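You operate a simulated robot arm through the tools that you are given. There is no shell and no other tool.

The job below is to be done with a simulated robot arm. You get a single attempt, and the scene is never put back.

Task
Tidy up at the top of the side bench. At the end: the grey wad from the top of the side bench is in the bottom side bench drawer; the green block is in the top side bench drawer; whatever was shut is shut again. Leave all else as you found it, and nothing knocked over.

The check looks at the end state, three seconds after you hand in, the way a careful person would. Anything else that was tipped, shoved, dropped, spilled or broken makes it a failure.

Robot
A 7-joint arm with a two-finger parallel gripper, fixed in place. Base frame: the origin is at the foot of the arm, x ahead of it, y to its left, z up. Lengths are in mm, angles in degrees, forces in N, time in s.
Its first joint turns from -149.0 to 149.0 degrees. Payload 3.43 kg.
The tool frame sits at the grasp point between the pads (the TCP): z along the fingers, y along the line on which they close. The tips reach 30 mm beyond it. The gripper opens to 94 mm. The fingers are 28 mm wide and 10 mm thick; the gripper's body (50 by 96 mm) begins 55 mm behind the TCP.
Orientation is that of the tool frame in the base frame, as [roll, pitch, yaw] about the fixed x, y, z axes, in that order (R = Rz(yaw) Ry(pitch) Rx(roll)). With the fingers straight down and closing along the base's y, the tool's x points along the base's -x, its y along +y and its z along -z.

Tools
- The arm moves only by the tool step_arm. Its argument "series" is a list of rows, each a list of 7 numbers: the shift along the tool's x, y, z in mm, then the turn, a rotation vector about the tool's x, y, z in degrees, then the opening, from 0 (shut) to 1 (fully open). In form: [[dx, dy, dz, wx, wy, wz, claw], ...]. A call has 1 to 20 rows; each row shifts and turns the commanded pose from where the row before left it, along the tool's axes as they then stand. Each row takes 0.2 s and may step no farther than 50 mm and 8.6 degrees from the row before; otherwise, or with a gripper value out of range, the whole call is refused. A pose out of reach is approached as far as the arm can. The call stops where the force on the tool passes 40 N (or 10 N more than at its start, if that is more) or the arm is blocked; 0.2 s more then pass. The fingers move at their own pace (about 45 mm/s each) and stop on an object; they squeeze with about 35 N. The grip force told is the motor's: it shows also when the fingers shut on nothing. Time passes only in rows, and 0.2 s behind the last, so rows that do not move let the fingers close. It gives the time, the measured TCP pose, the force on the tool (base axes), the opening and the grip force at its end, in the units of the frame above (readings bear some noise), with the torque about the TCP (base axes, N m) and any sound that the robot's microphone picked up, and new pictures: "pictures" is both (left out), scene, wrist or none.
- Cameras (640 x 400 px; columns grow to the right, rows downward): "scene" is fixed at [48.6, -650.7, 1368.3]; the picture's right is [0.36, -0.93, 0.00], its down [-0.56, -0.21, -0.80] and it looks along [0.75, 0.29, -0.60] (base axes); focal length 309 px, centre (320, 200). "wrist" rides on the gripper at [76, 14, -102] in the tool frame; the picture's right is [-0.18, 0.98, 0.00], its down [-0.75, -0.14, -0.64] and it looks along [-0.63, -0.12, 0.77] (tool axes); focal length 243 px, centre (320, 200). There is no depth. A picture from a camera that has moved, and an enlarged one, comes with that camera's place and axes in the base frame and with its lens.
- zoom(camera, box): a new picture of the part [left, top, right, bottom] of that camera's present view, enlarged. No time passes.
- close_job(): hands the job in; it is judged then, once.

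Places have to be worked out from the pictures, the camera data and where the tool is seen. Open the gripper and draw the arm clear of the work before you hand the job in, unless the task says otherwise.

The tools are called after ">>>" as name(argument=value, ...) on one line, values as JSON. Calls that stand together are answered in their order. step_arm: Moves the arm, as the interface text tells. Its arguments: {"type":"object","properties":{"series":{"type":"array"},"pictures":{"type":"string","enum":["both","scene","wrist","none"]}},"required":["series"]} The other tools are called the same way: zoom (camera, box) takes an enlarged picture of a part of a camera's view; close_job () hands the job in.

At the start:

```text
t: 0.0
tcp_pos: [652.3, -246.9, 1024.3]
orientation: [-180.0, 0.0, -179.9]
wrist_force: [0.5, 0.4, -0.6]
wrist_torque: [0.02, 0.01, 0.01]
width: 94.2
finger_force: 0.1
```

scene: 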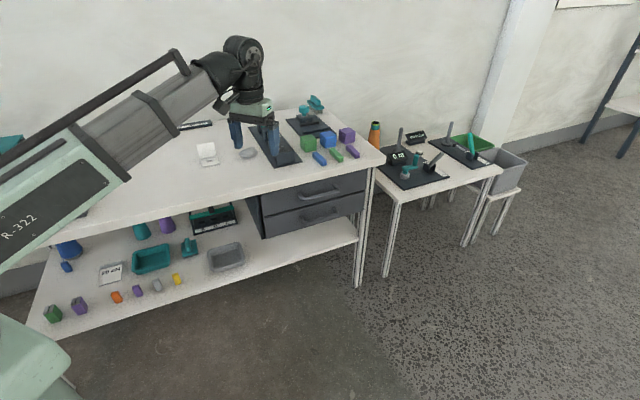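
wrist: 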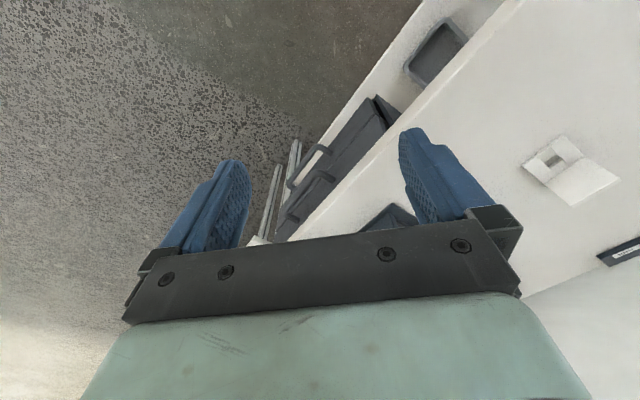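

I'll start by enlarging the parts of the scene view around the bench top and the drawers, to find the wad, the block and the handles.

>>> zoom(camera="scene", box=[180, 80, 400, 218])

>>> zoom(camera="scene", box=[340, 100, 540, 225])

>>> zoom(camera="scene", box=[20, 180, 280, 342])

>>> zoom(camera="wrist", box=[240, 0, 640, 250])

```text
2.90 times, centred on (290, 149) of scene
camera zoom: at [48.6, -650.7, 1368.3], right [0.36, -0.93, 0.0], down [-0.56, -0.21, -0.8], along [0.75, 0.29, -0.6], focal length 895 px, centre (407, 348)
```

zoom: 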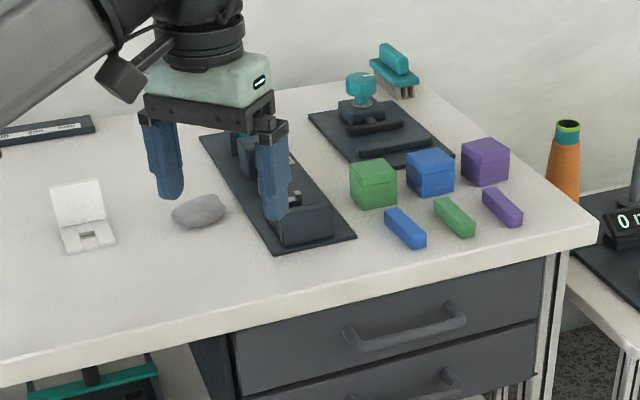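

```text
3.20 times, centred on (440, 162) of scene
camera zoom: at [48.6, -650.7, 1368.3], right [0.36, -0.93, 0.0], down [-0.56, -0.21, -0.8], along [0.75, 0.29, -0.6], focal length 988 px, centre (-64, 320)
```

zoom: 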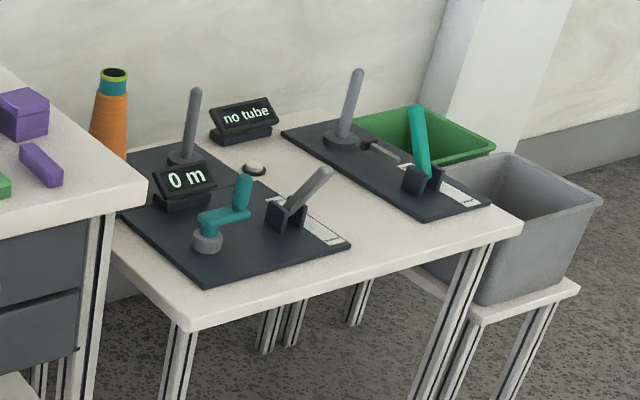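

```text
2.46 times, centred on (150, 261) of scene
camera zoom: at [48.6, -650.7, 1368.3], right [0.36, -0.93, 0.0], down [-0.56, -0.21, -0.8], along [0.75, 0.29, -0.6], focal length 760 px, centre (738, 50)
```

zoom: 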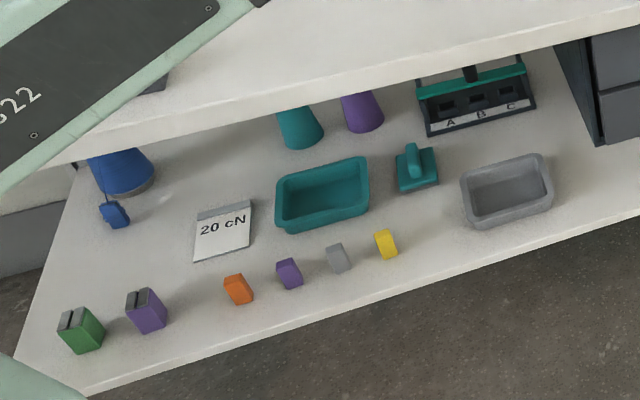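

```text
1.60 times, centred on (440, 125) of wrist
camera zoom: at [577.1, -231.5, 1126.8], right [0.18, 0.98, 0.0], down [0.75, -0.14, 0.64], along [0.63, -0.12, -0.77], focal length 388 px, centre (128, 320)
```

zoom: 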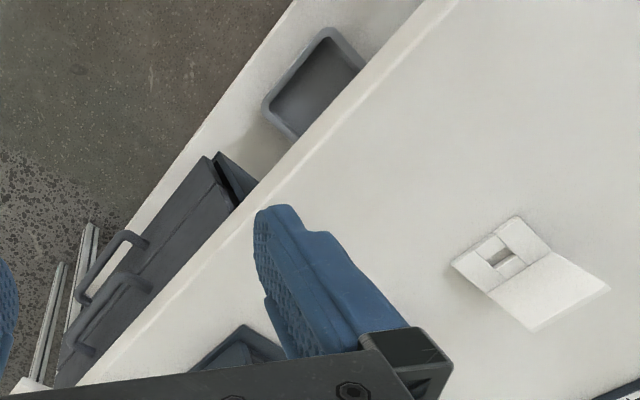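

Bench height comes out near z≈795 from the white hinged box, seen by both cameras, and the bench front runs at 45° (x+y≈600). I need a closer look at the blocks, the drawers and the shelf before choosing which object is the "green block".

>>> zoom(camera="scene", box=[290, 120, 370, 170])

>>> zoom(camera="scene", box=[230, 160, 390, 260])

>>> zoom(camera="scene", box=[0, 110, 160, 210])

>>> zoom(camera="scene", box=[220, 90, 340, 165])

```text
8.00 times, centred on (330, 145) of scene
camera zoom: at [48.6, -650.7, 1368.3], right [0.36, -0.93, 0.0], down [-0.56, -0.21, -0.8], along [0.75, 0.29, -0.6], focal length 2470 px, centre (240, 640)
```

zoom: 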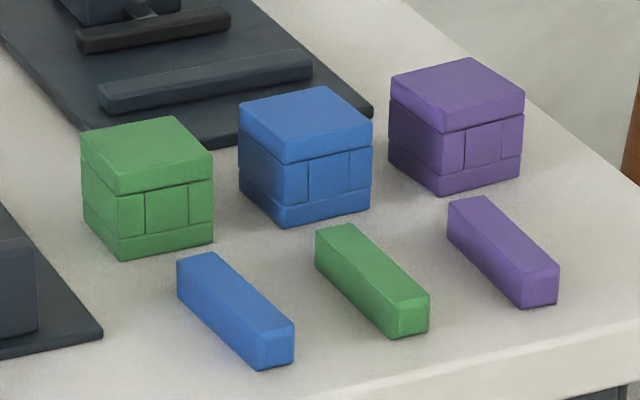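

```text
4.00 times, centred on (310, 210) of scene
camera zoom: at [48.6, -650.7, 1368.3], right [0.36, -0.93, 0.0], down [-0.56, -0.21, -0.8], along [0.75, 0.29, -0.6], focal length 1235 px, centre (360, 160)
```

zoom: 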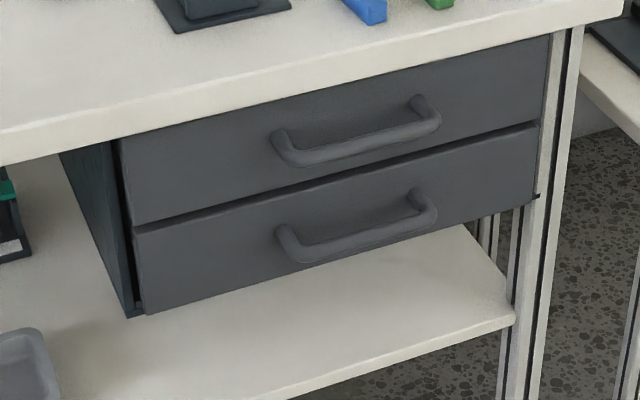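

```text
4.00 times, centred on (80, 160) of scene
camera zoom: at [48.6, -650.7, 1368.3], right [0.36, -0.93, 0.0], down [-0.56, -0.21, -0.8], along [0.75, 0.29, -0.6], focal length 1235 px, centre (1280, 360)
```

zoom: 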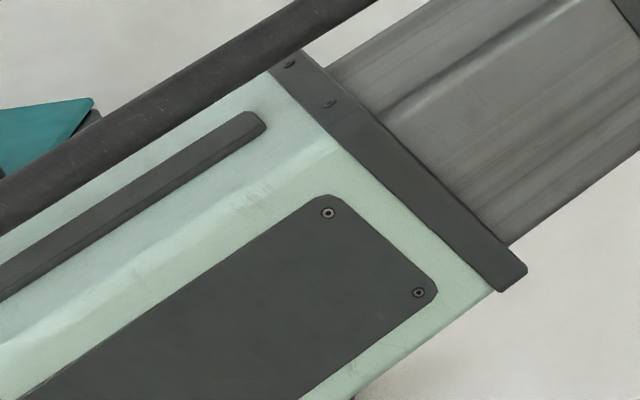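

```text
5.33 times, centred on (280, 128) of scene
camera zoom: at [48.6, -650.7, 1368.3], right [0.36, -0.93, 0.0], down [-0.56, -0.21, -0.8], along [0.75, 0.29, -0.6], focal length 1647 px, centre (533, 587)
```

zoom: 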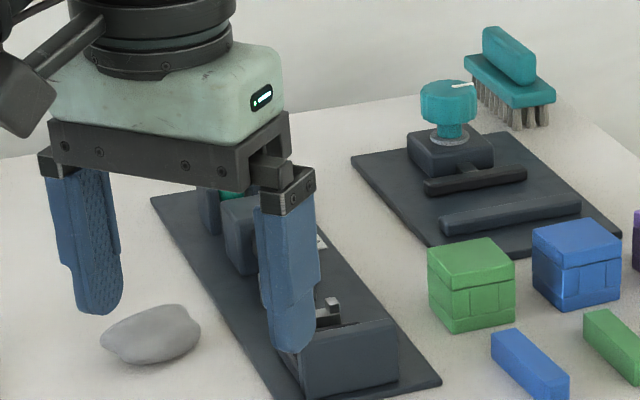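

The cubes show seams, as a box might, and the bars are plain, so I want a closer view. I'll move the arm forward at its present height so the wrist camera looks over the cubes and bars.

>>> step_arm(series=[[-40, 0, 0, 0, 0, 0, 1], [-40, 0, 0, 0, 0, 0, 1], [-40, 0, 0, 0, 0, 0, 1], [-40, 0, 0, 0, 0, 0, 1], [0, 0, 0, 0, 0, 0, 1]])

```text
t: 1.2
tcp_pos: [813.0, -246.4, 1024.4]
orientation: [-180.0, 0.0, -180.0]
wrist_force: [-0.6, 0.3, 1.0]
wrist_torque: [-0.02, 0.0, 0.01]
width: 94.2
finger_force: 0.1
camera wrist: at [737.3, -232.2, 1126.6], right [0.18, 0.98, 0.0], down [0.75, -0.14, 0.64], along [0.63, -0.12, -0.77], focal length 243 px, centre (320, 200)
```

scene: 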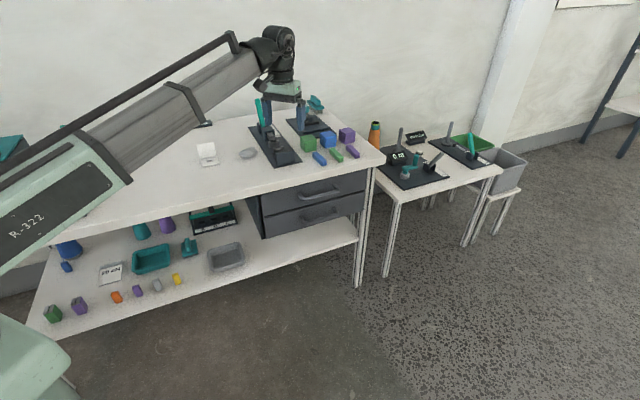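
wrist: 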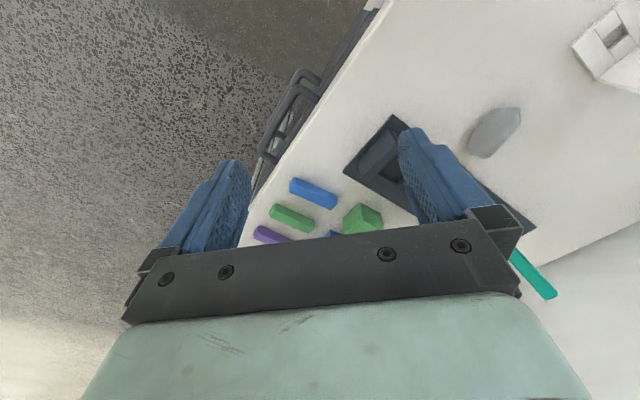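

>>> zoom(camera="wrist", box=[240, 140, 400, 240])

>>> zoom(camera="scene", box=[230, 90, 350, 165])

```text
4.00 times, centred on (320, 190) of wrist
camera zoom: at [737.3, -232.2, 1126.6], right [0.18, 0.98, 0.0], down [0.75, -0.14, 0.64], along [0.63, -0.12, -0.77], focal length 970 px, centre (320, 240)
```

zoom: 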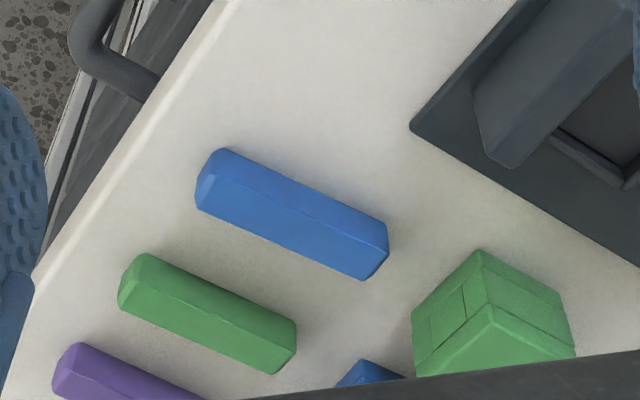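

```text
5.33 times, centred on (290, 128) of scene
camera zoom: at [48.6, -650.7, 1368.3], right [0.36, -0.93, 0.0], down [-0.56, -0.21, -0.8], along [0.75, 0.29, -0.6], focal length 1647 px, centre (480, 587)
```

zoom: 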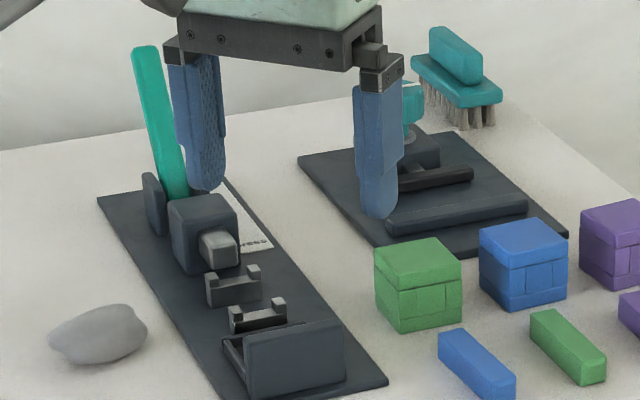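

The bars are plain bevelled blocks and the cubes look built up from slabs, possibly with a socket or a lid. I'll zoom hard on the cube faces to settle what they are.

>>> zoom(camera="scene", box=[298, 130, 322, 155])

>>> zoom(camera="scene", box=[318, 125, 342, 150])

>>> zoom(camera="wrist", box=[335, 195, 391, 230])

>>> zoom(camera="scene", box=[40, 270, 200, 330])

```text
16.00 times, centred on (310, 142) of scene
camera zoom: at [48.6, -650.7, 1368.3], right [0.36, -0.93, 0.0], down [-0.56, -0.21, -0.8], along [0.75, 0.29, -0.6], focal length 4940 px, centre (480, 1120)
```

zoom: 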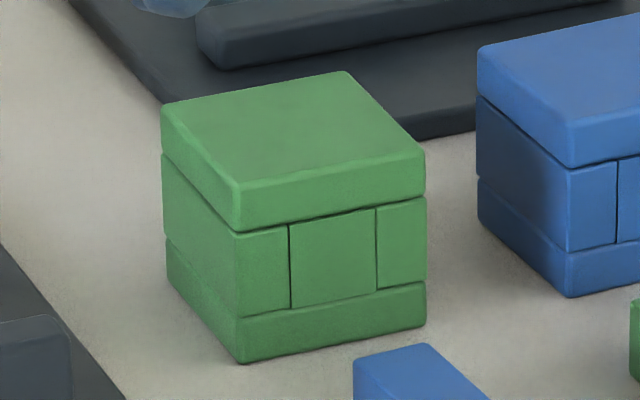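

```text
16.00 times, centred on (330, 138) of scene
camera zoom: at [48.6, -650.7, 1368.3], right [0.36, -0.93, 0.0], down [-0.56, -0.21, -0.8], along [0.75, 0.29, -0.6], focal length 4940 px, centre (160, 1200)
```

zoom: 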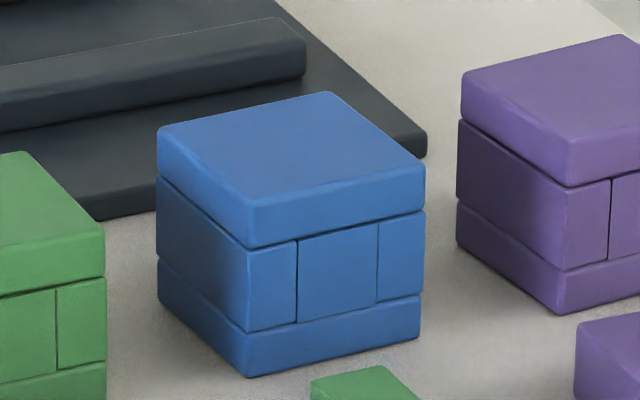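

```text
11.43 times, centred on (363, 212) of wrist
camera zoom: at [737.3, -232.2, 1126.6], right [0.18, 0.98, 0.0], down [0.75, -0.14, 0.64], along [0.63, -0.12, -0.77], focal length 2773 px, centre (-171, 57)
```

zoom: 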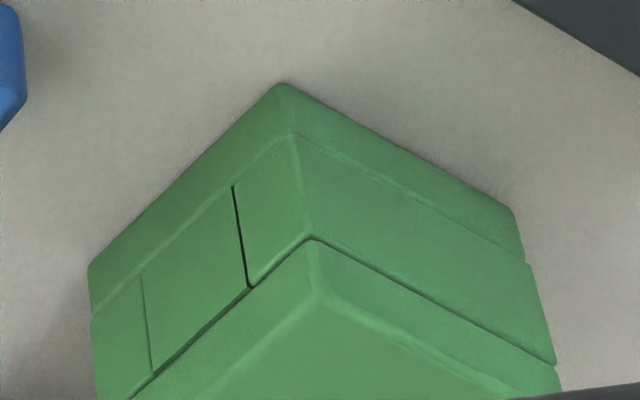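

```text
4.00 times, centred on (120, 300) of scene
camera zoom: at [48.6, -650.7, 1368.3], right [0.36, -0.93, 0.0], down [-0.56, -0.21, -0.8], along [0.75, 0.29, -0.6], focal length 1235 px, centre (1120, -200)
```

zoom: 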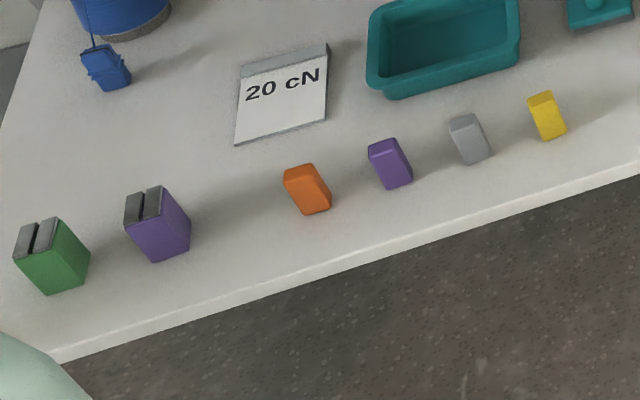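

The cubes look like slab-built sleeves with a separate centre insert, while the bars are plain solid pieces. I'll swing over and yaw to look along the row of cubes from the side, which also shows the wad better.

>>> step_arm(series=[[-27, 35, 0, 0, 0, 0, 1], [-27, 35, 0, 0, 0, 0, 1], [-27, 35, 0, 0, 0, 0, 1], [-27, 35, 0, 0, 0, 0, 1], [-27, 35, 0, 0, 0, 0, 1], [0, 0, 0, 0, 0, 8.5, 1], [0, 0, 0, 0, 0, 8.5, 1], [0, 0, 0, 0, 0, 8.5, 1], [0, 0, 0, 0, 0, 8.5, 1], [0, 0, 0, 0, 0, 8.5, 1], [0, 0, 0, 0, 0, 2.5, 1], [0, 0, 0, 0, 0, 0, 1]])

```text
t: 3.8
tcp_pos: [947.9, -71.3, 1023.9]
orientation: [-180.0, -0.1, 134.8]
wrist_force: [-0.7, 0.4, 0.2]
wrist_torque: [0.01, 0.01, 0.01]
width: 94.0
finger_force: 0.0
camera wrist: at [904.7, -7.0, 1126.9], right [0.83, 0.56, 0.0], down [0.43, -0.63, 0.64], along [0.36, -0.53, -0.77], focal length 243 px, centre (320, 200)
```

scene: 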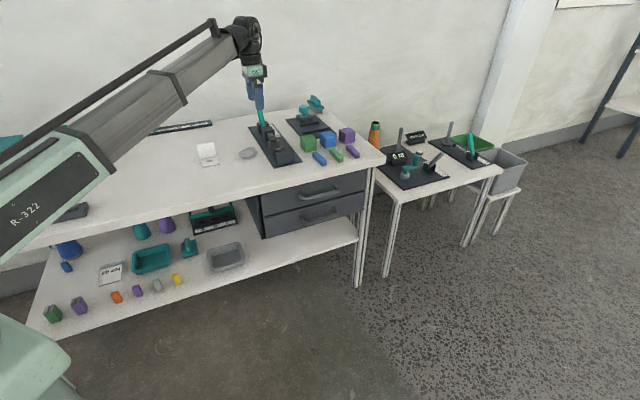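
wrist: 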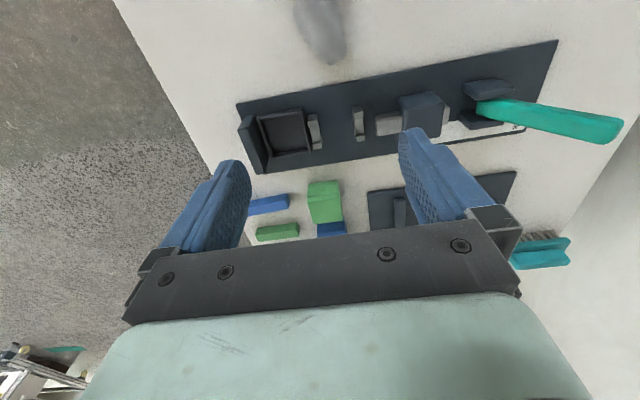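

>>> zoom(camera="wrist", box=[240, 165, 400, 245])

>>> zoom(camera="wrist", box=[260, 0, 400, 90])

>>> zoom(camera="scene", box=[190, 100, 350, 200])

```text
4.00 times, centred on (320, 205) of wrist
camera zoom: at [904.7, -7.0, 1126.9], right [0.83, 0.56, 0.0], down [0.43, -0.63, 0.64], along [0.36, -0.53, -0.77], focal length 970 px, centre (320, 180)
```

zoom: 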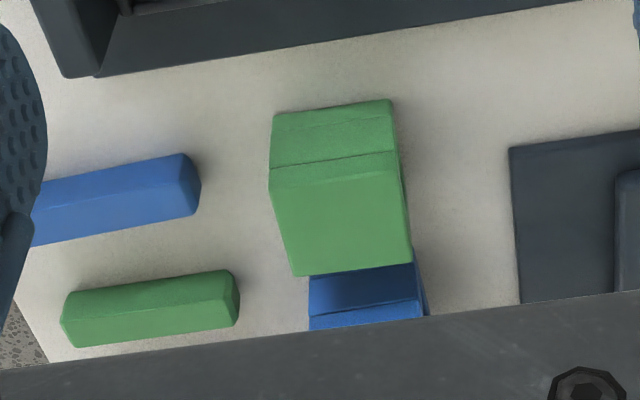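

```text
4.44 times, centred on (330, 45) of wrist
camera zoom: at [904.7, -7.0, 1126.9], right [0.83, 0.56, 0.0], down [0.43, -0.63, 0.64], along [0.36, -0.53, -0.77], focal length 1078 px, centre (276, 889)
```

zoom: 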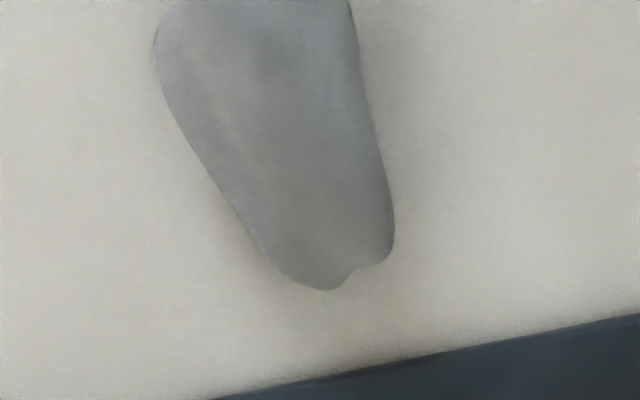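

```text
4.00 times, centred on (270, 150) of scene
camera zoom: at [48.6, -650.7, 1368.3], right [0.36, -0.93, 0.0], down [-0.56, -0.21, -0.8], along [0.75, 0.29, -0.6], focal length 1235 px, centre (520, 400)
```

zoom: 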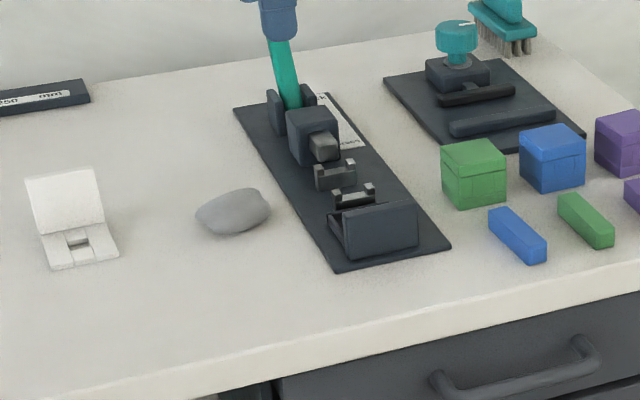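

Nothing sticks out behind the cubes, and the wad lies about at (930,-18). I'll check the shelf objects and bars at high zoom too, since knowing the other kinds of object helps decide which one the job means.

>>> zoom(camera="scene", box=[38, 285, 102, 325])

>>> zoom(camera="scene", box=[105, 265, 185, 310])

>>> zoom(camera="scene", box=[305, 140, 365, 170])

>>> zoom(camera="scene", box=[180, 200, 250, 275])

>>> zoom(camera="scene", box=[240, 110, 310, 170])

>>> zoom(camera="scene", box=[380, 125, 520, 205])

```text
10.00 times, centred on (70, 305) of scene
camera zoom: at [48.6, -650.7, 1368.3], right [0.36, -0.93, 0.0], down [-0.56, -0.21, -0.8], along [0.75, 0.29, -0.6], focal length 3088 px, centre (2820, -850)
```

zoom: 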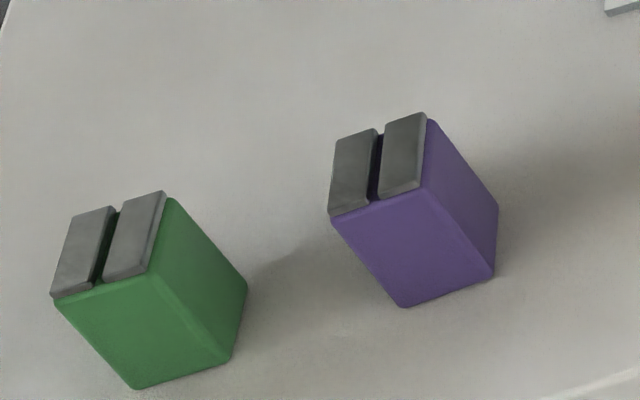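

```text
8.00 times, centred on (145, 288) of scene
camera zoom: at [48.6, -650.7, 1368.3], right [0.36, -0.93, 0.0], down [-0.56, -0.21, -0.8], along [0.75, 0.29, -0.6], focal length 2470 px, centre (1720, -500)
```

zoom: 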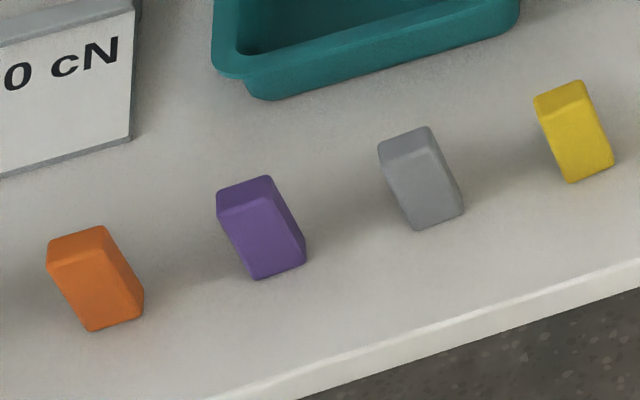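

```text
10.67 times, centred on (335, 155) of scene
camera zoom: at [48.6, -650.7, 1368.3], right [0.36, -0.93, 0.0], down [-0.56, -0.21, -0.8], along [0.75, 0.29, -0.6], focal length 3293 px, centre (160, 680)
```

zoom: 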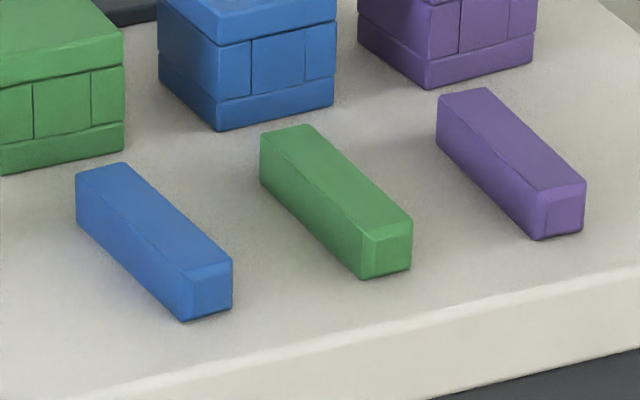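

```text
5.33 times, centred on (215, 238) of scene
camera zoom: at [48.6, -650.7, 1368.3], right [0.36, -0.93, 0.0], down [-0.56, -0.21, -0.8], along [0.75, 0.29, -0.6], focal length 1647 px, centre (880, 0)
```

zoom: 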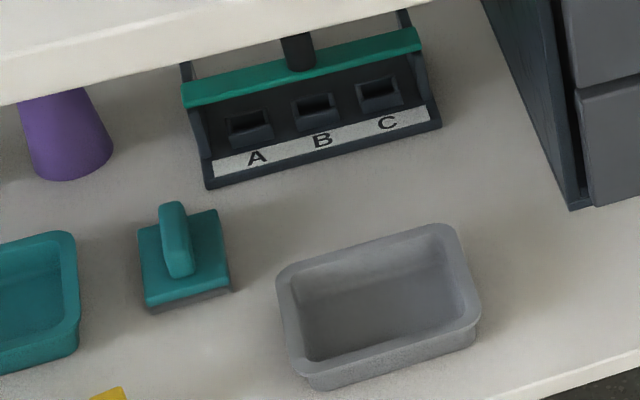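

```text
6.67 times, centred on (275, 140) of scene
camera zoom: at [48.6, -650.7, 1368.3], right [0.36, -0.93, 0.0], down [-0.56, -0.21, -0.8], along [0.75, 0.29, -0.6], focal length 2058 px, centre (620, 600)
```

zoom: 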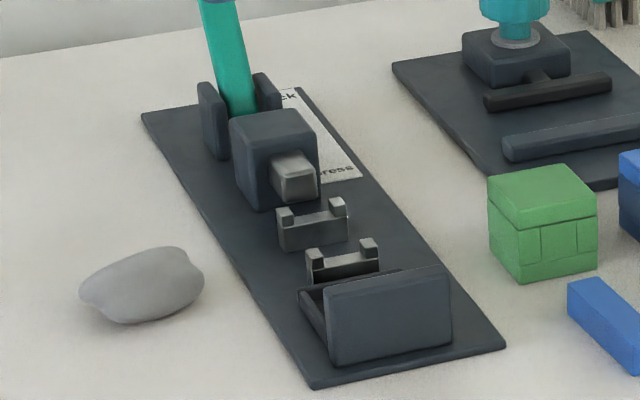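

```text
4.57 times, centred on (450, 165) of scene
camera zoom: at [48.6, -650.7, 1368.3], right [0.36, -0.93, 0.0], down [-0.56, -0.21, -0.8], along [0.75, 0.29, -0.6], focal length 1412 px, centre (-274, 360)
```

zoom: 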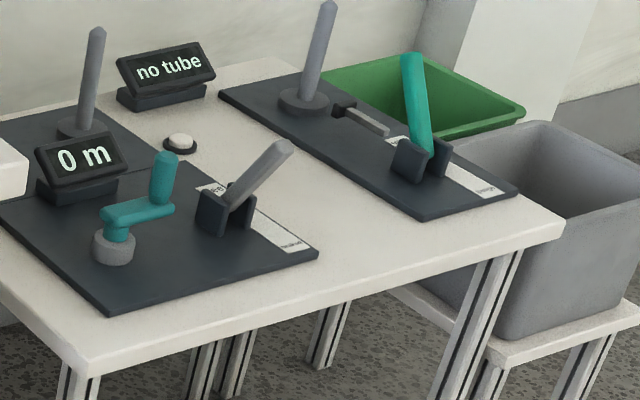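

The board near the wad carries a printed label with words on it ("…ck", "…press"). I'll read it in the wrist view, since it may name the objects.

>>> zoom(camera="wrist", box=[430, 90, 550, 165])

>>> zoom(camera="scene", box=[262, 116, 290, 142])

>>> zoom(camera="scene", box=[415, 155, 455, 185])

>>> zoom(camera="scene", box=[460, 140, 500, 170])

```text
5.33 times, centred on (490, 128) of wrist
camera zoom: at [904.7, -7.0, 1126.9], right [0.83, 0.56, 0.0], down [0.43, -0.63, 0.64], along [0.36, -0.53, -0.77], focal length 1294 px, centre (-587, 587)
```

zoom: 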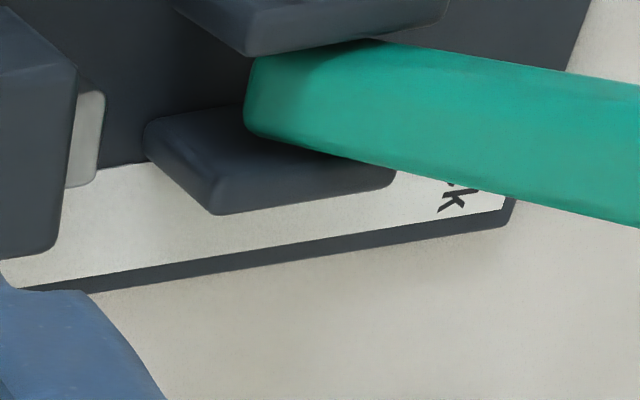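

```text
15.38 times, centred on (276, 129) of scene
camera zoom: at [48.6, -650.7, 1368.3], right [0.36, -0.93, 0.0], down [-0.56, -0.21, -0.8], along [0.75, 0.29, -0.6], focal length 4750 px, centre (997, 1292)
```

zoom: 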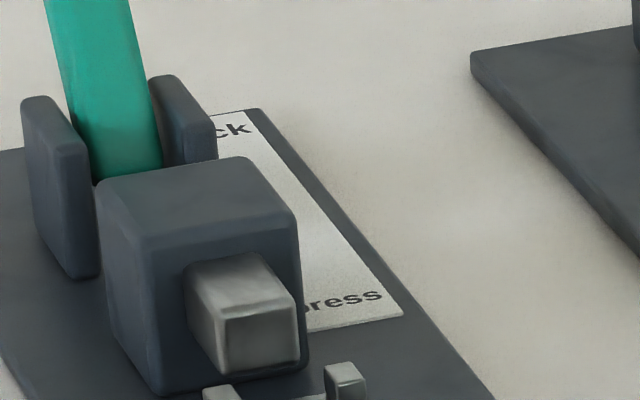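

```text
13.33 times, centred on (435, 170) of scene
camera zoom: at [48.6, -650.7, 1368.3], right [0.36, -0.93, 0.0], down [-0.56, -0.21, -0.8], along [0.75, 0.29, -0.6], focal length 4117 px, centre (-1213, 600)
```

zoom: 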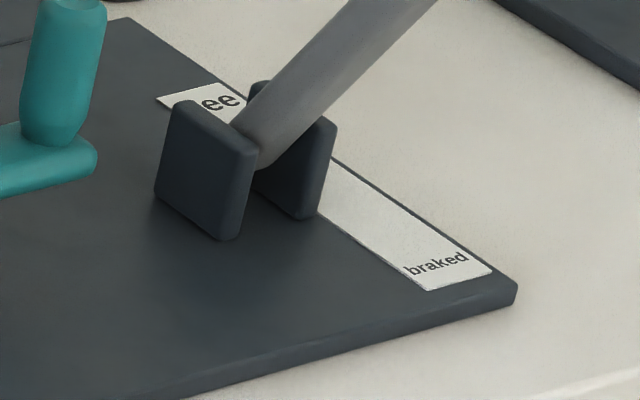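

```text
13.33 times, centred on (480, 155) of scene
camera zoom: at [48.6, -650.7, 1368.3], right [0.36, -0.93, 0.0], down [-0.56, -0.21, -0.8], along [0.75, 0.29, -0.6], focal length 4117 px, centre (-1813, 800)
```

zoom: 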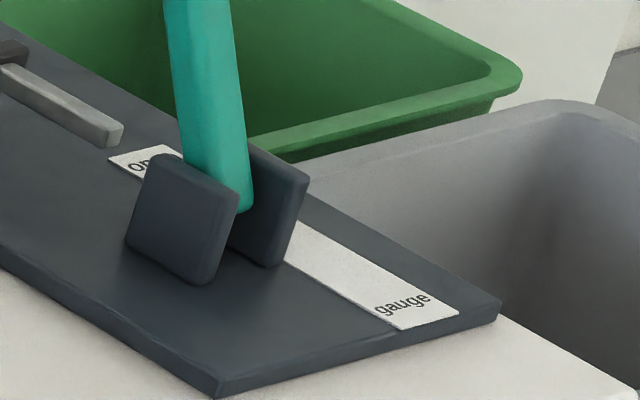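

The labels are only lever positions, so they don't name anything. I'll look at the back faces of the cubes from the left rear (lever tip is at about (1173,66,925), well clear) to see whether they are sockets.

>>> step_arm(series=[[22, 34, 0, 0, 0, 0, 1], [22, 34, 0, 0, 0, 0, 1], [22, 34, 0, 0, 0, 0, 1], [22, 34, 0, 0, 0, 0, 1], [0, 0, 0, 0, 0, 8.5, 1], [0, 0, 0, 0, 0, 8.5, 1], [0, 0, 0, 0, 0, 0, 1]])

```text
t: 5.4
tcp_pos: [982.0, 87.6, 1022.7]
orientation: [-179.9, 0.0, 117.8]
wrist_force: [0.2, -0.3, 0.6]
wrist_torque: [0.01, -0.02, -0.01]
width: 94.1
finger_force: 0.0
camera wrist: at [959.2, 161.6, 1126.0], right [0.95, 0.3, 0.0], down [0.23, -0.73, 0.64], along [0.19, -0.61, -0.77], focal length 243 px, centre (320, 200)
```

scene: 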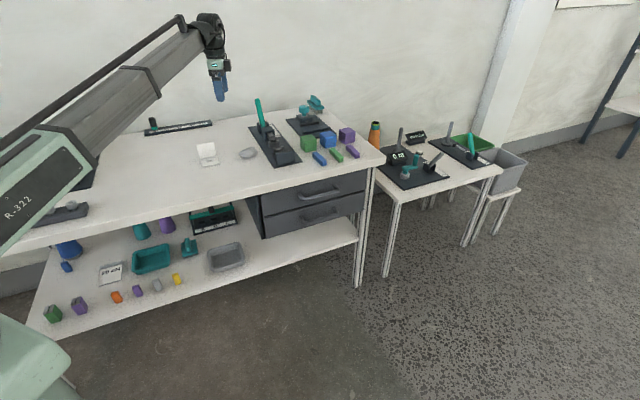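
wrist: 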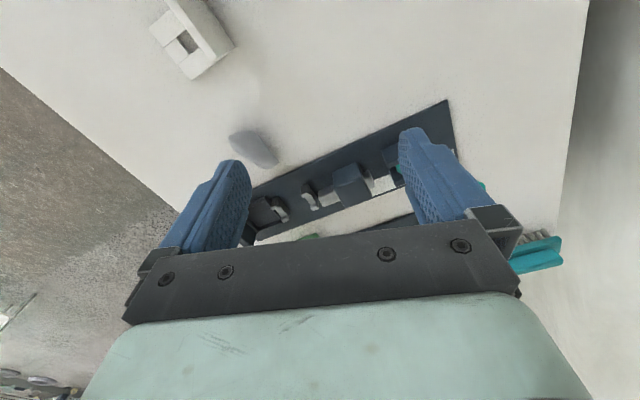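

The hand hides the cubes, so I'll tilt the tool about 25° to look farther ahead.

>>> step_arm(series=[[0, 0, 0, 0, -8.5, 0, 1], [0, 0, 0, 0, -8.5, 0, 1], [0, 0, 0, 0, -8.5, 0, 1], [0, 0, 0, 0, 0, 0, 1]], pictures="wrist")

```text
t: 6.4
tcp_pos: [979.8, 86.2, 1023.5]
orientation: [-179.9, 25.6, 117.9]
wrist_force: [-0.4, 1.2, -0.8]
wrist_torque: [-0.01, 0.0, 0.01]
width: 94.0
finger_force: 0.1
camera wrist: at [941.9, 193.8, 1084.0], right [0.95, 0.31, 0.08], down [0.06, -0.42, 0.9], along [0.32, -0.85, -0.42], focal length 243 px, centre (320, 200)
```

wrist: 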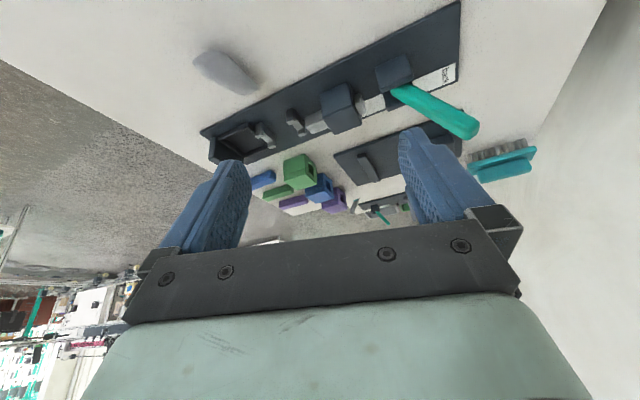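

>>> zoom(camera="wrist", box=[245, 145, 365, 220])

>>> zoom(camera="wrist", box=[190, 30, 480, 210])

```text
5.33 times, centred on (305, 182) of wrist
camera zoom: at [941.9, 193.8, 1084.0], right [0.95, 0.31, 0.08], down [0.06, -0.42, 0.9], along [0.32, -0.85, -0.42], focal length 1294 px, centre (400, 293)
```

zoom: 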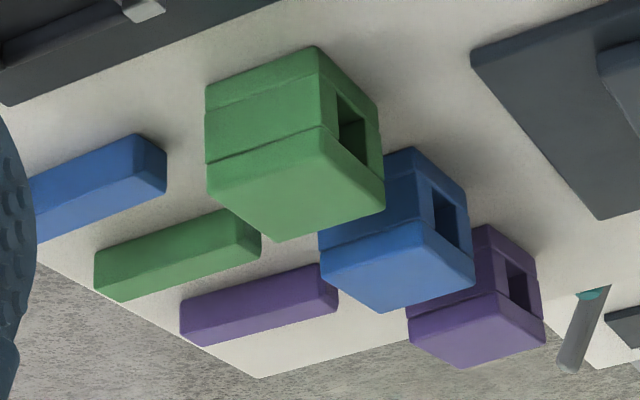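

```text
2.21 times, centred on (335, 120) of wrist
camera zoom: at [941.9, 193.8, 1084.0], right [0.95, 0.31, 0.08], down [0.06, -0.42, 0.9], along [0.32, -0.85, -0.42], focal length 535 px, centre (287, 377)
```

zoom: 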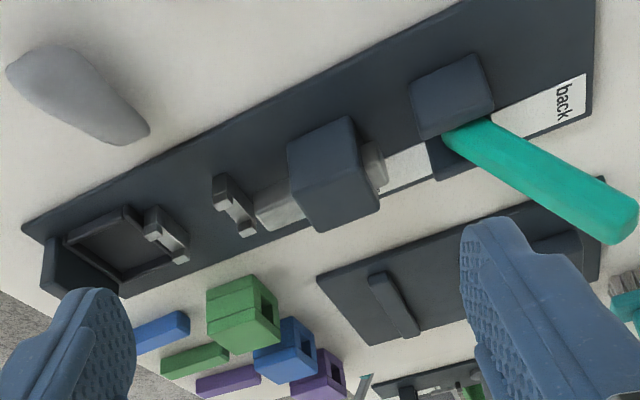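

The back faces show square sockets, so each cube is a solid block with a hole, and the long pieces are the matching bars. I take "the green block" to be the green cube; next I'll level the tool, yaw to the bench's 45°, and move out in front of the drawers.

>>> step_arm(series=[[0, 0, 0, 0, 8.5, 0, 1], [0, 0, 0, 0, 8.5, 0, 1], [0, 0, 0, 0, 8.5, 0, 1], [0, 0, 0, 0, 0, -8.5, 1], [0, 0, 0, 0, 0, -8.5, 1], [-14.1, -44.4, 0, 0, 0, 0, 1], [-14.1, -44.4, 0, 0, 0, 0, 1], [-14.1, -44.4, 0, 0, 0, 0, 1], [-14.1, -44.4, 0, 0, 0, 0, 1], [-14.1, -44.4, 0, 0, 0, 0, 1], [-14.1, -44.4, 0, 0, 0, 0, 1], [-14.1, -44.4, 0, 0, 0, 0, 1], [-14.1, -44.4, 0, 0, 0, 0, 1], [-14.1, -44.4, 0, 0, 0, 0, 1], [-14.1, -44.4, 0, 0, 0, 0, 1], [-14.1, -44.4, 0, 0, 0, 0, 1], [-14.1, -44.4, 0, 0, 0, 0, 1], [-14.1, -44.4, 0, 0, 0, 0, 1], [0, 0, 0, 0, 0, 0, 1]])

```text
t: 10.4
tcp_pos: [704.1, -450.0, 1024.0]
orientation: [180.0, 0.0, 135.0]
wrist_force: [-0.9, -0.5, 0.4]
wrist_torque: [0.04, -0.01, 0.0]
width: 94.1
finger_force: 0.1
camera wrist: at [660.9, -385.8, 1127.5], right [0.83, 0.56, 0.0], down [0.43, -0.63, 0.64], along [0.36, -0.53, -0.77], focal length 243 px, centre (320, 200)
```

scene: 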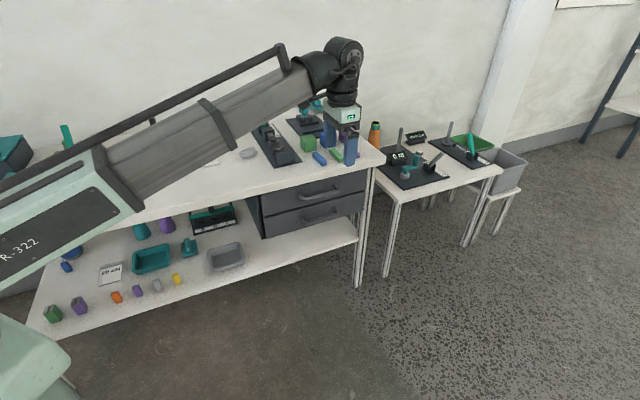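
wrist: 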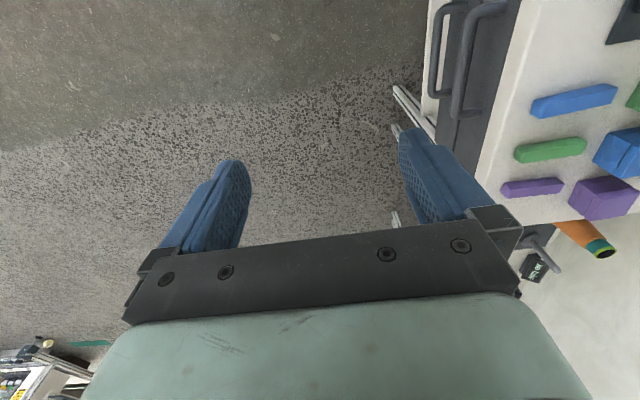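

The view is clear, with both handles visible from above and standing out past the bench edge. I'll now turn the tool horizontal, facing the drawers, at this safe height.

>>> step_arm(series=[[0, 0, 0, -8.5, 0, 0, 1], [0, 0, 0, -8.5, 0, 0, 1], [0, 0, 0, -8.5, 0, 0, 1], [0, 0, 0, -8.5, 0, 0, 1], [0, 0, 0, -8.5, 0, 0, 1], [0, 0, 0, -8.5, 0, 0, 1], [0, 0, 0, -8.5, 0, 0, 1], [0, 0, 0, -8.5, 0, 0, 1], [0, 0, 0, -8.5, 0, 0, 1], [0, 0, 0, -8.5, 0, 0, 1], [0, 0, 0, -5, 0, 0, 1], [0, 0, 0, 0, 0, 0, 1]])

```text
t: 13.0
tcp_pos: [702.2, -450.0, 1025.0]
orientation: [89.9, 0.1, 135.0]
wrist_force: [-0.1, -0.4, 0.1]
wrist_torque: [-0.01, 0.0, 0.0]
width: 93.9
finger_force: 0.2
camera wrist: at [576.8, -469.0, 1038.9], right [0.13, -0.13, 0.98], down [0.08, -0.99, -0.14], along [0.99, 0.1, -0.12], focal length 243 px, centre (320, 200)
```

scene: 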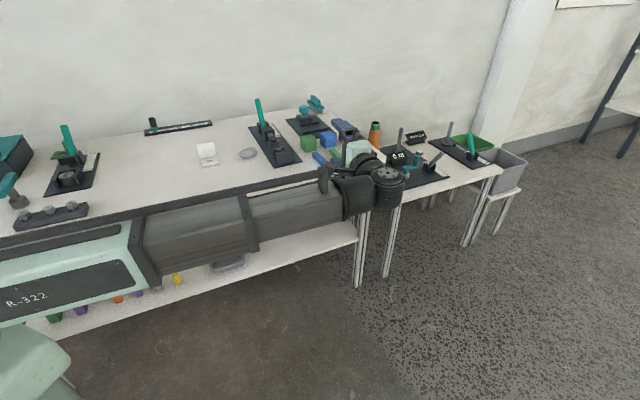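
wrist: 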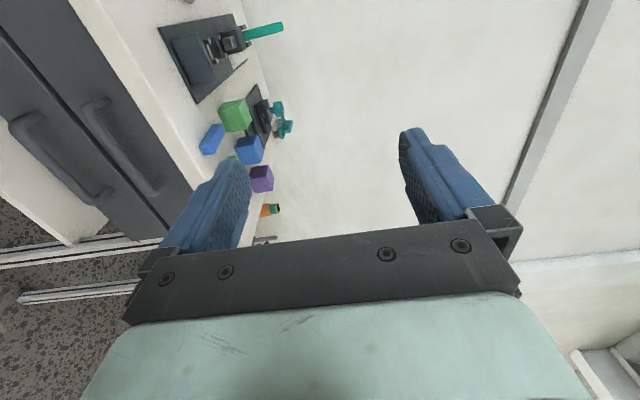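

The horizontal pose works, and the image's right is now up. I'll lower to about z=700 in front of the drawers.

>>> step_arm(series=[[0, -41, 0, 0, 0, 0, 1], [0, -41, 0, 0, 0, 0, 1], [0, -41, 0, 0, 0, 0, 1], [0, -41, 0, 0, 0, 0, 1], [0, -41, 0, 0, 0, 0, 1], [0, -41, 0, 0, 0, 0, 1], [0, -41, 0, 0, 0, 0, 1], [0, -41, 0, 0, 0, 0, 1], [0, 0, 0, 0, 0, 0, 1]])

```text
t: 15.0
tcp_pos: [703.8, -448.8, 696.1]
orientation: [90.0, 0.0, 135.0]
wrist_force: [-0.4, -0.7, -0.5]
wrist_torque: [0.0, 0.02, 0.01]
width: 93.9
finger_force: 0.1
camera wrist: at [577.6, -467.1, 710.1], right [0.13, -0.13, 0.98], down [0.08, -0.99, -0.14], along [0.99, 0.1, -0.12], focal length 243 px, centre (320, 200)
```

scene: 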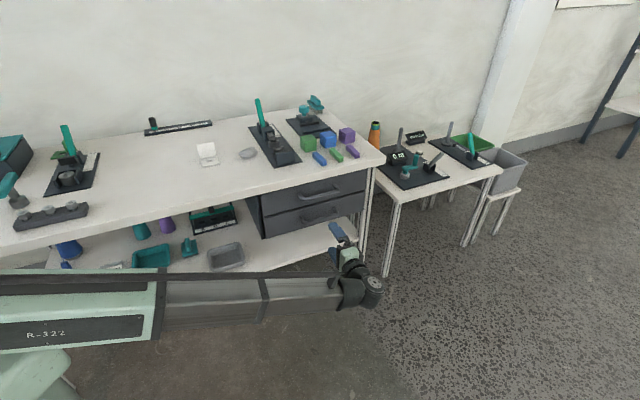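
wrist: 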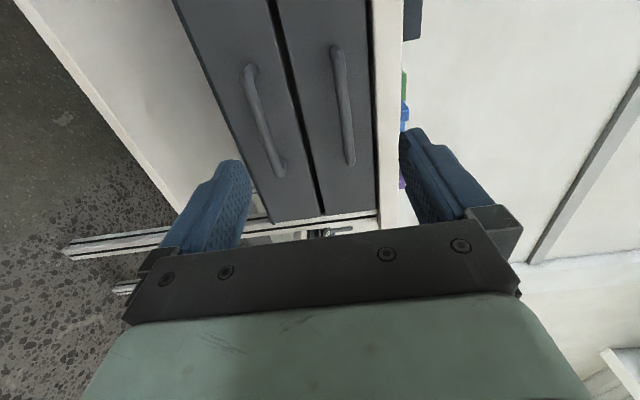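

Both handles are in clear view of both cameras; I'll zoom to get their ends accurately.

>>> zoom(camera="wrist", box=[180, 20, 420, 240])

>>> zoom(camera="scene", box=[250, 160, 380, 245])

```text
1.82 times, centred on (300, 130) of wrist
camera zoom: at [577.6, -467.1, 710.1], right [0.13, -0.13, 0.98], down [0.08, -0.99, -0.14], along [0.99, 0.1, -0.12], focal length 441 px, centre (356, 327)
```

zoom: 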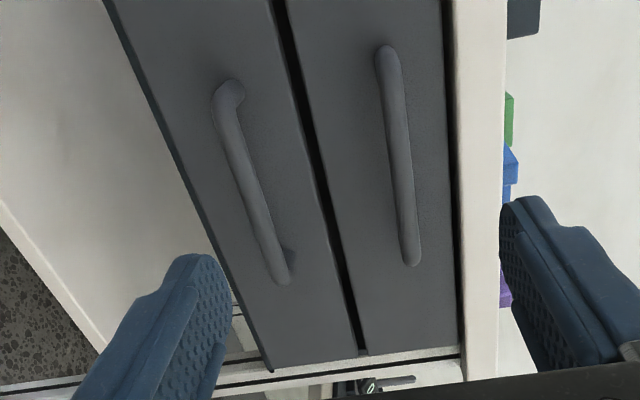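

```text
4.71 times, centred on (315, 202) of scene
camera zoom: at [48.6, -650.7, 1368.3], right [0.36, -0.93, 0.0], down [-0.56, -0.21, -0.8], along [0.75, 0.29, -0.6], focal length 1453 px, centre (344, 188)
```

zoom: 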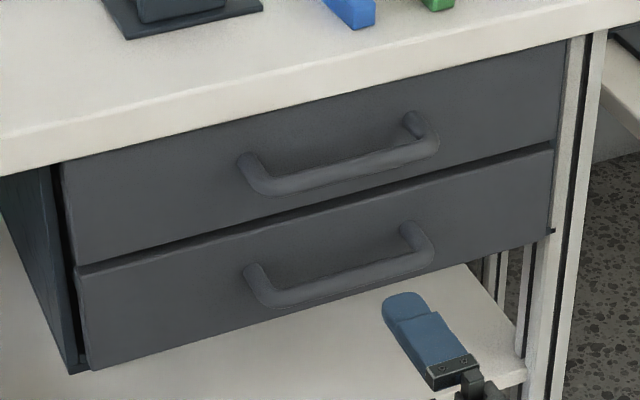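

Triangulating gives both bars parallel to the bench front: the top handle's middle is near (882,-333,719), the bottom's near (872,-338,618). I'll line up with the bottom handle and approach to about 50 mm short of it.

>>> step_arm(series=[[-21, -39, 0, 0, 0, 0, 0.7], [-21, -39, 0, 0, 0, 0, 0.7], [0, 0, 40, 0, 0, 0, 0.7], [0, 0, 40, 0, 0, 0, 0.7], [0, 0, 40, 0, 0, 0, 0.7], [0, 0, 35, 0, 0, 0, 0.7], [0, 0, 0, 0, 0, 0, 0.7]])

```text
t: 16.6
tcp_pos: [843.3, -372.0, 617.4]
orientation: [90.0, -0.1, 134.8]
wrist_force: [-0.3, 1.0, -0.3]
wrist_torque: [0.01, 0.0, 0.02]
width: 65.7
finger_force: 0.0
camera wrist: at [717.0, -389.3, 631.7], right [0.13, -0.13, 0.98], down [0.08, -0.99, -0.14], along [0.99, 0.1, -0.12], focal length 243 px, centre (320, 200)
```

scene: 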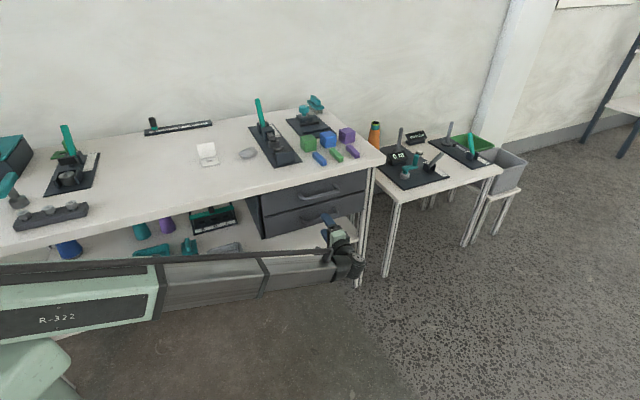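
wrist: 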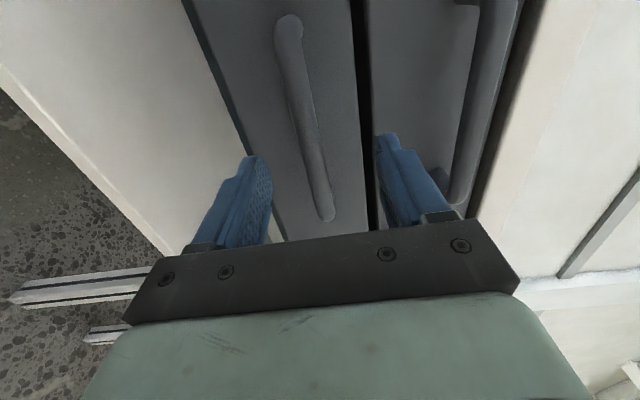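

The bar sits between the fingers, and this view puts its centre near n≈390, z≈613. I'll drop 4 mm and advance 40 mm, watching for contact.

>>> step_arm(series=[[0, -4, 20, 0, 0, 0, 0.7], [0, 0, 20, 0, 0, 0, 0.7], [0, 0, 0, 0, 0, 0, 0.7]])

>>> zoom(camera="scene", box=[280, 180, 390, 280])

```text
t: 17.4
tcp_pos: [870.5, -343.3, 614.0]
orientation: [90.1, 0.0, 135.0]
wrist_force: [0.0, 0.3, 0.0]
wrist_torque: [0.0, 0.0, -0.03]
width: 65.7
finger_force: 0.1
camera wrist: at [745.5, -361.4, 627.9], right [0.13, -0.13, 0.98], down [0.08, -0.99, -0.14], along [0.99, 0.1, -0.12], focal length 243 px, centre (320, 200)
```

scene: 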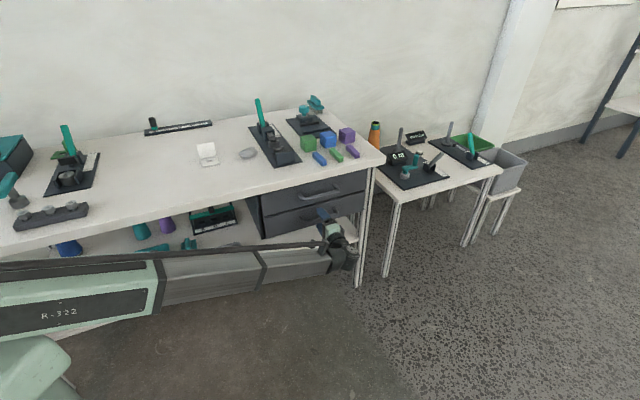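
wrist: 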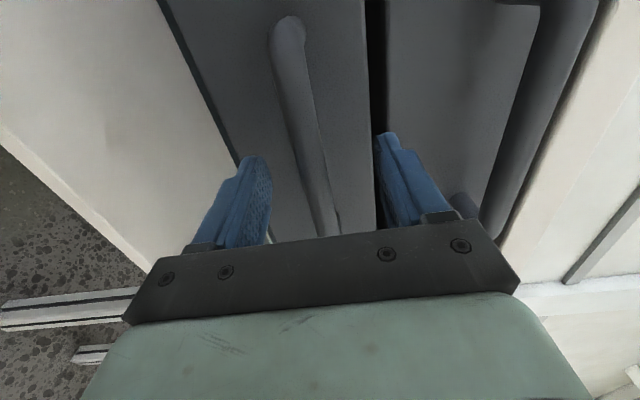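

```text
4.00 times, centred on (335, 230) of scene
camera zoom: at [48.6, -650.7, 1368.3], right [0.36, -0.93, 0.0], down [-0.56, -0.21, -0.8], along [0.75, 0.29, -0.6], focal length 1235 px, centre (260, 80)
```

zoom: 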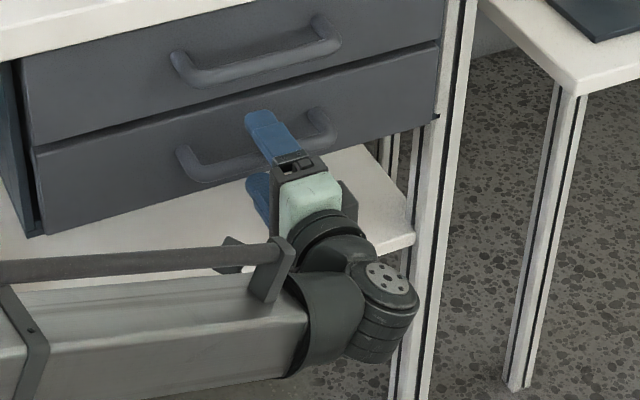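

The handle bar lies between the two fingers. I'll advance 10 mm more and close on it.

>>> step_arm(series=[[0, 0, 10, 0, 0, 0, 0.7], [0, 0, 0, 0, 0, 0, 0], [0, 0, 0, 0, 0, 0, 0], [0, 0, 0, 0, 0, 0, 0], [0, 0, 0, 0, 0, 0, 0], [0, 0, 0, 0, 0, 0, 0]])

```text
t: 18.8
tcp_pos: [877.8, -337.5, 610.5]
orientation: [90.4, -0.1, 135.0]
wrist_force: [-6.2, 2.1, -32.0]
wrist_torque: [-0.12, 0.01, -0.64]
width: 18.8
finger_force: 45.2
camera wrist: at [752.0, -354.4, 625.3], right [0.14, -0.13, 0.98], down [0.08, -0.99, -0.14], along [0.99, 0.1, -0.12], focal length 243 px, centre (320, 200)
```

scene: 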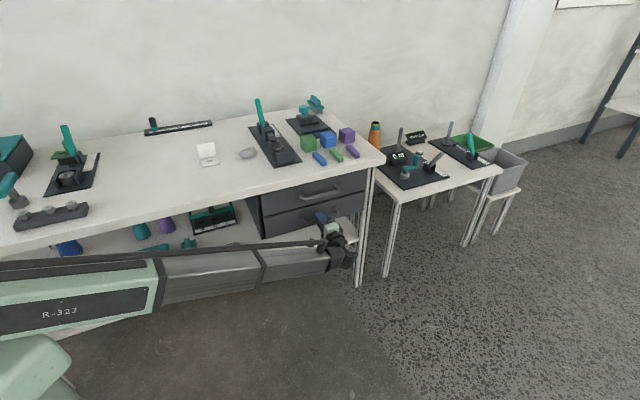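
wrist: 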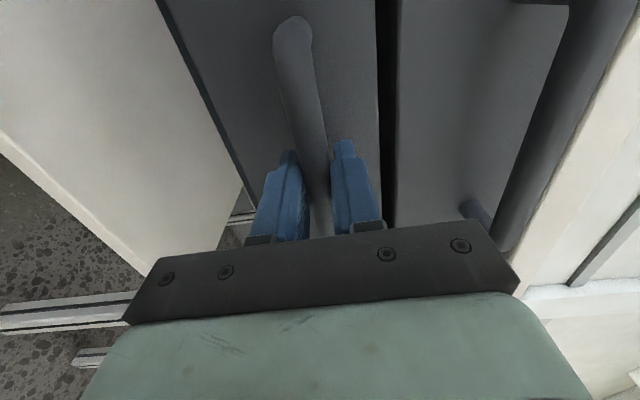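

Gripped (18.8 mm on the bar), with a vertical load because the bar sits a little lower than my command. I'll ease 5 mm down and then pull the drawer gently.

>>> step_arm(series=[[0, -4, 0, 0, 0, 0, 0], [0, 0, 0, 0, 0, 0, 0]], pictures="none")

```text
t: 19.4
tcp_pos: [878.2, -335.6, 609.4]
orientation: [89.9, 0.1, 135.0]
wrist_force: [-7.1, -7.5, -16.4]
wrist_torque: [0.03, 0.23, 0.95]
width: 18.3
finger_force: 44.8
```

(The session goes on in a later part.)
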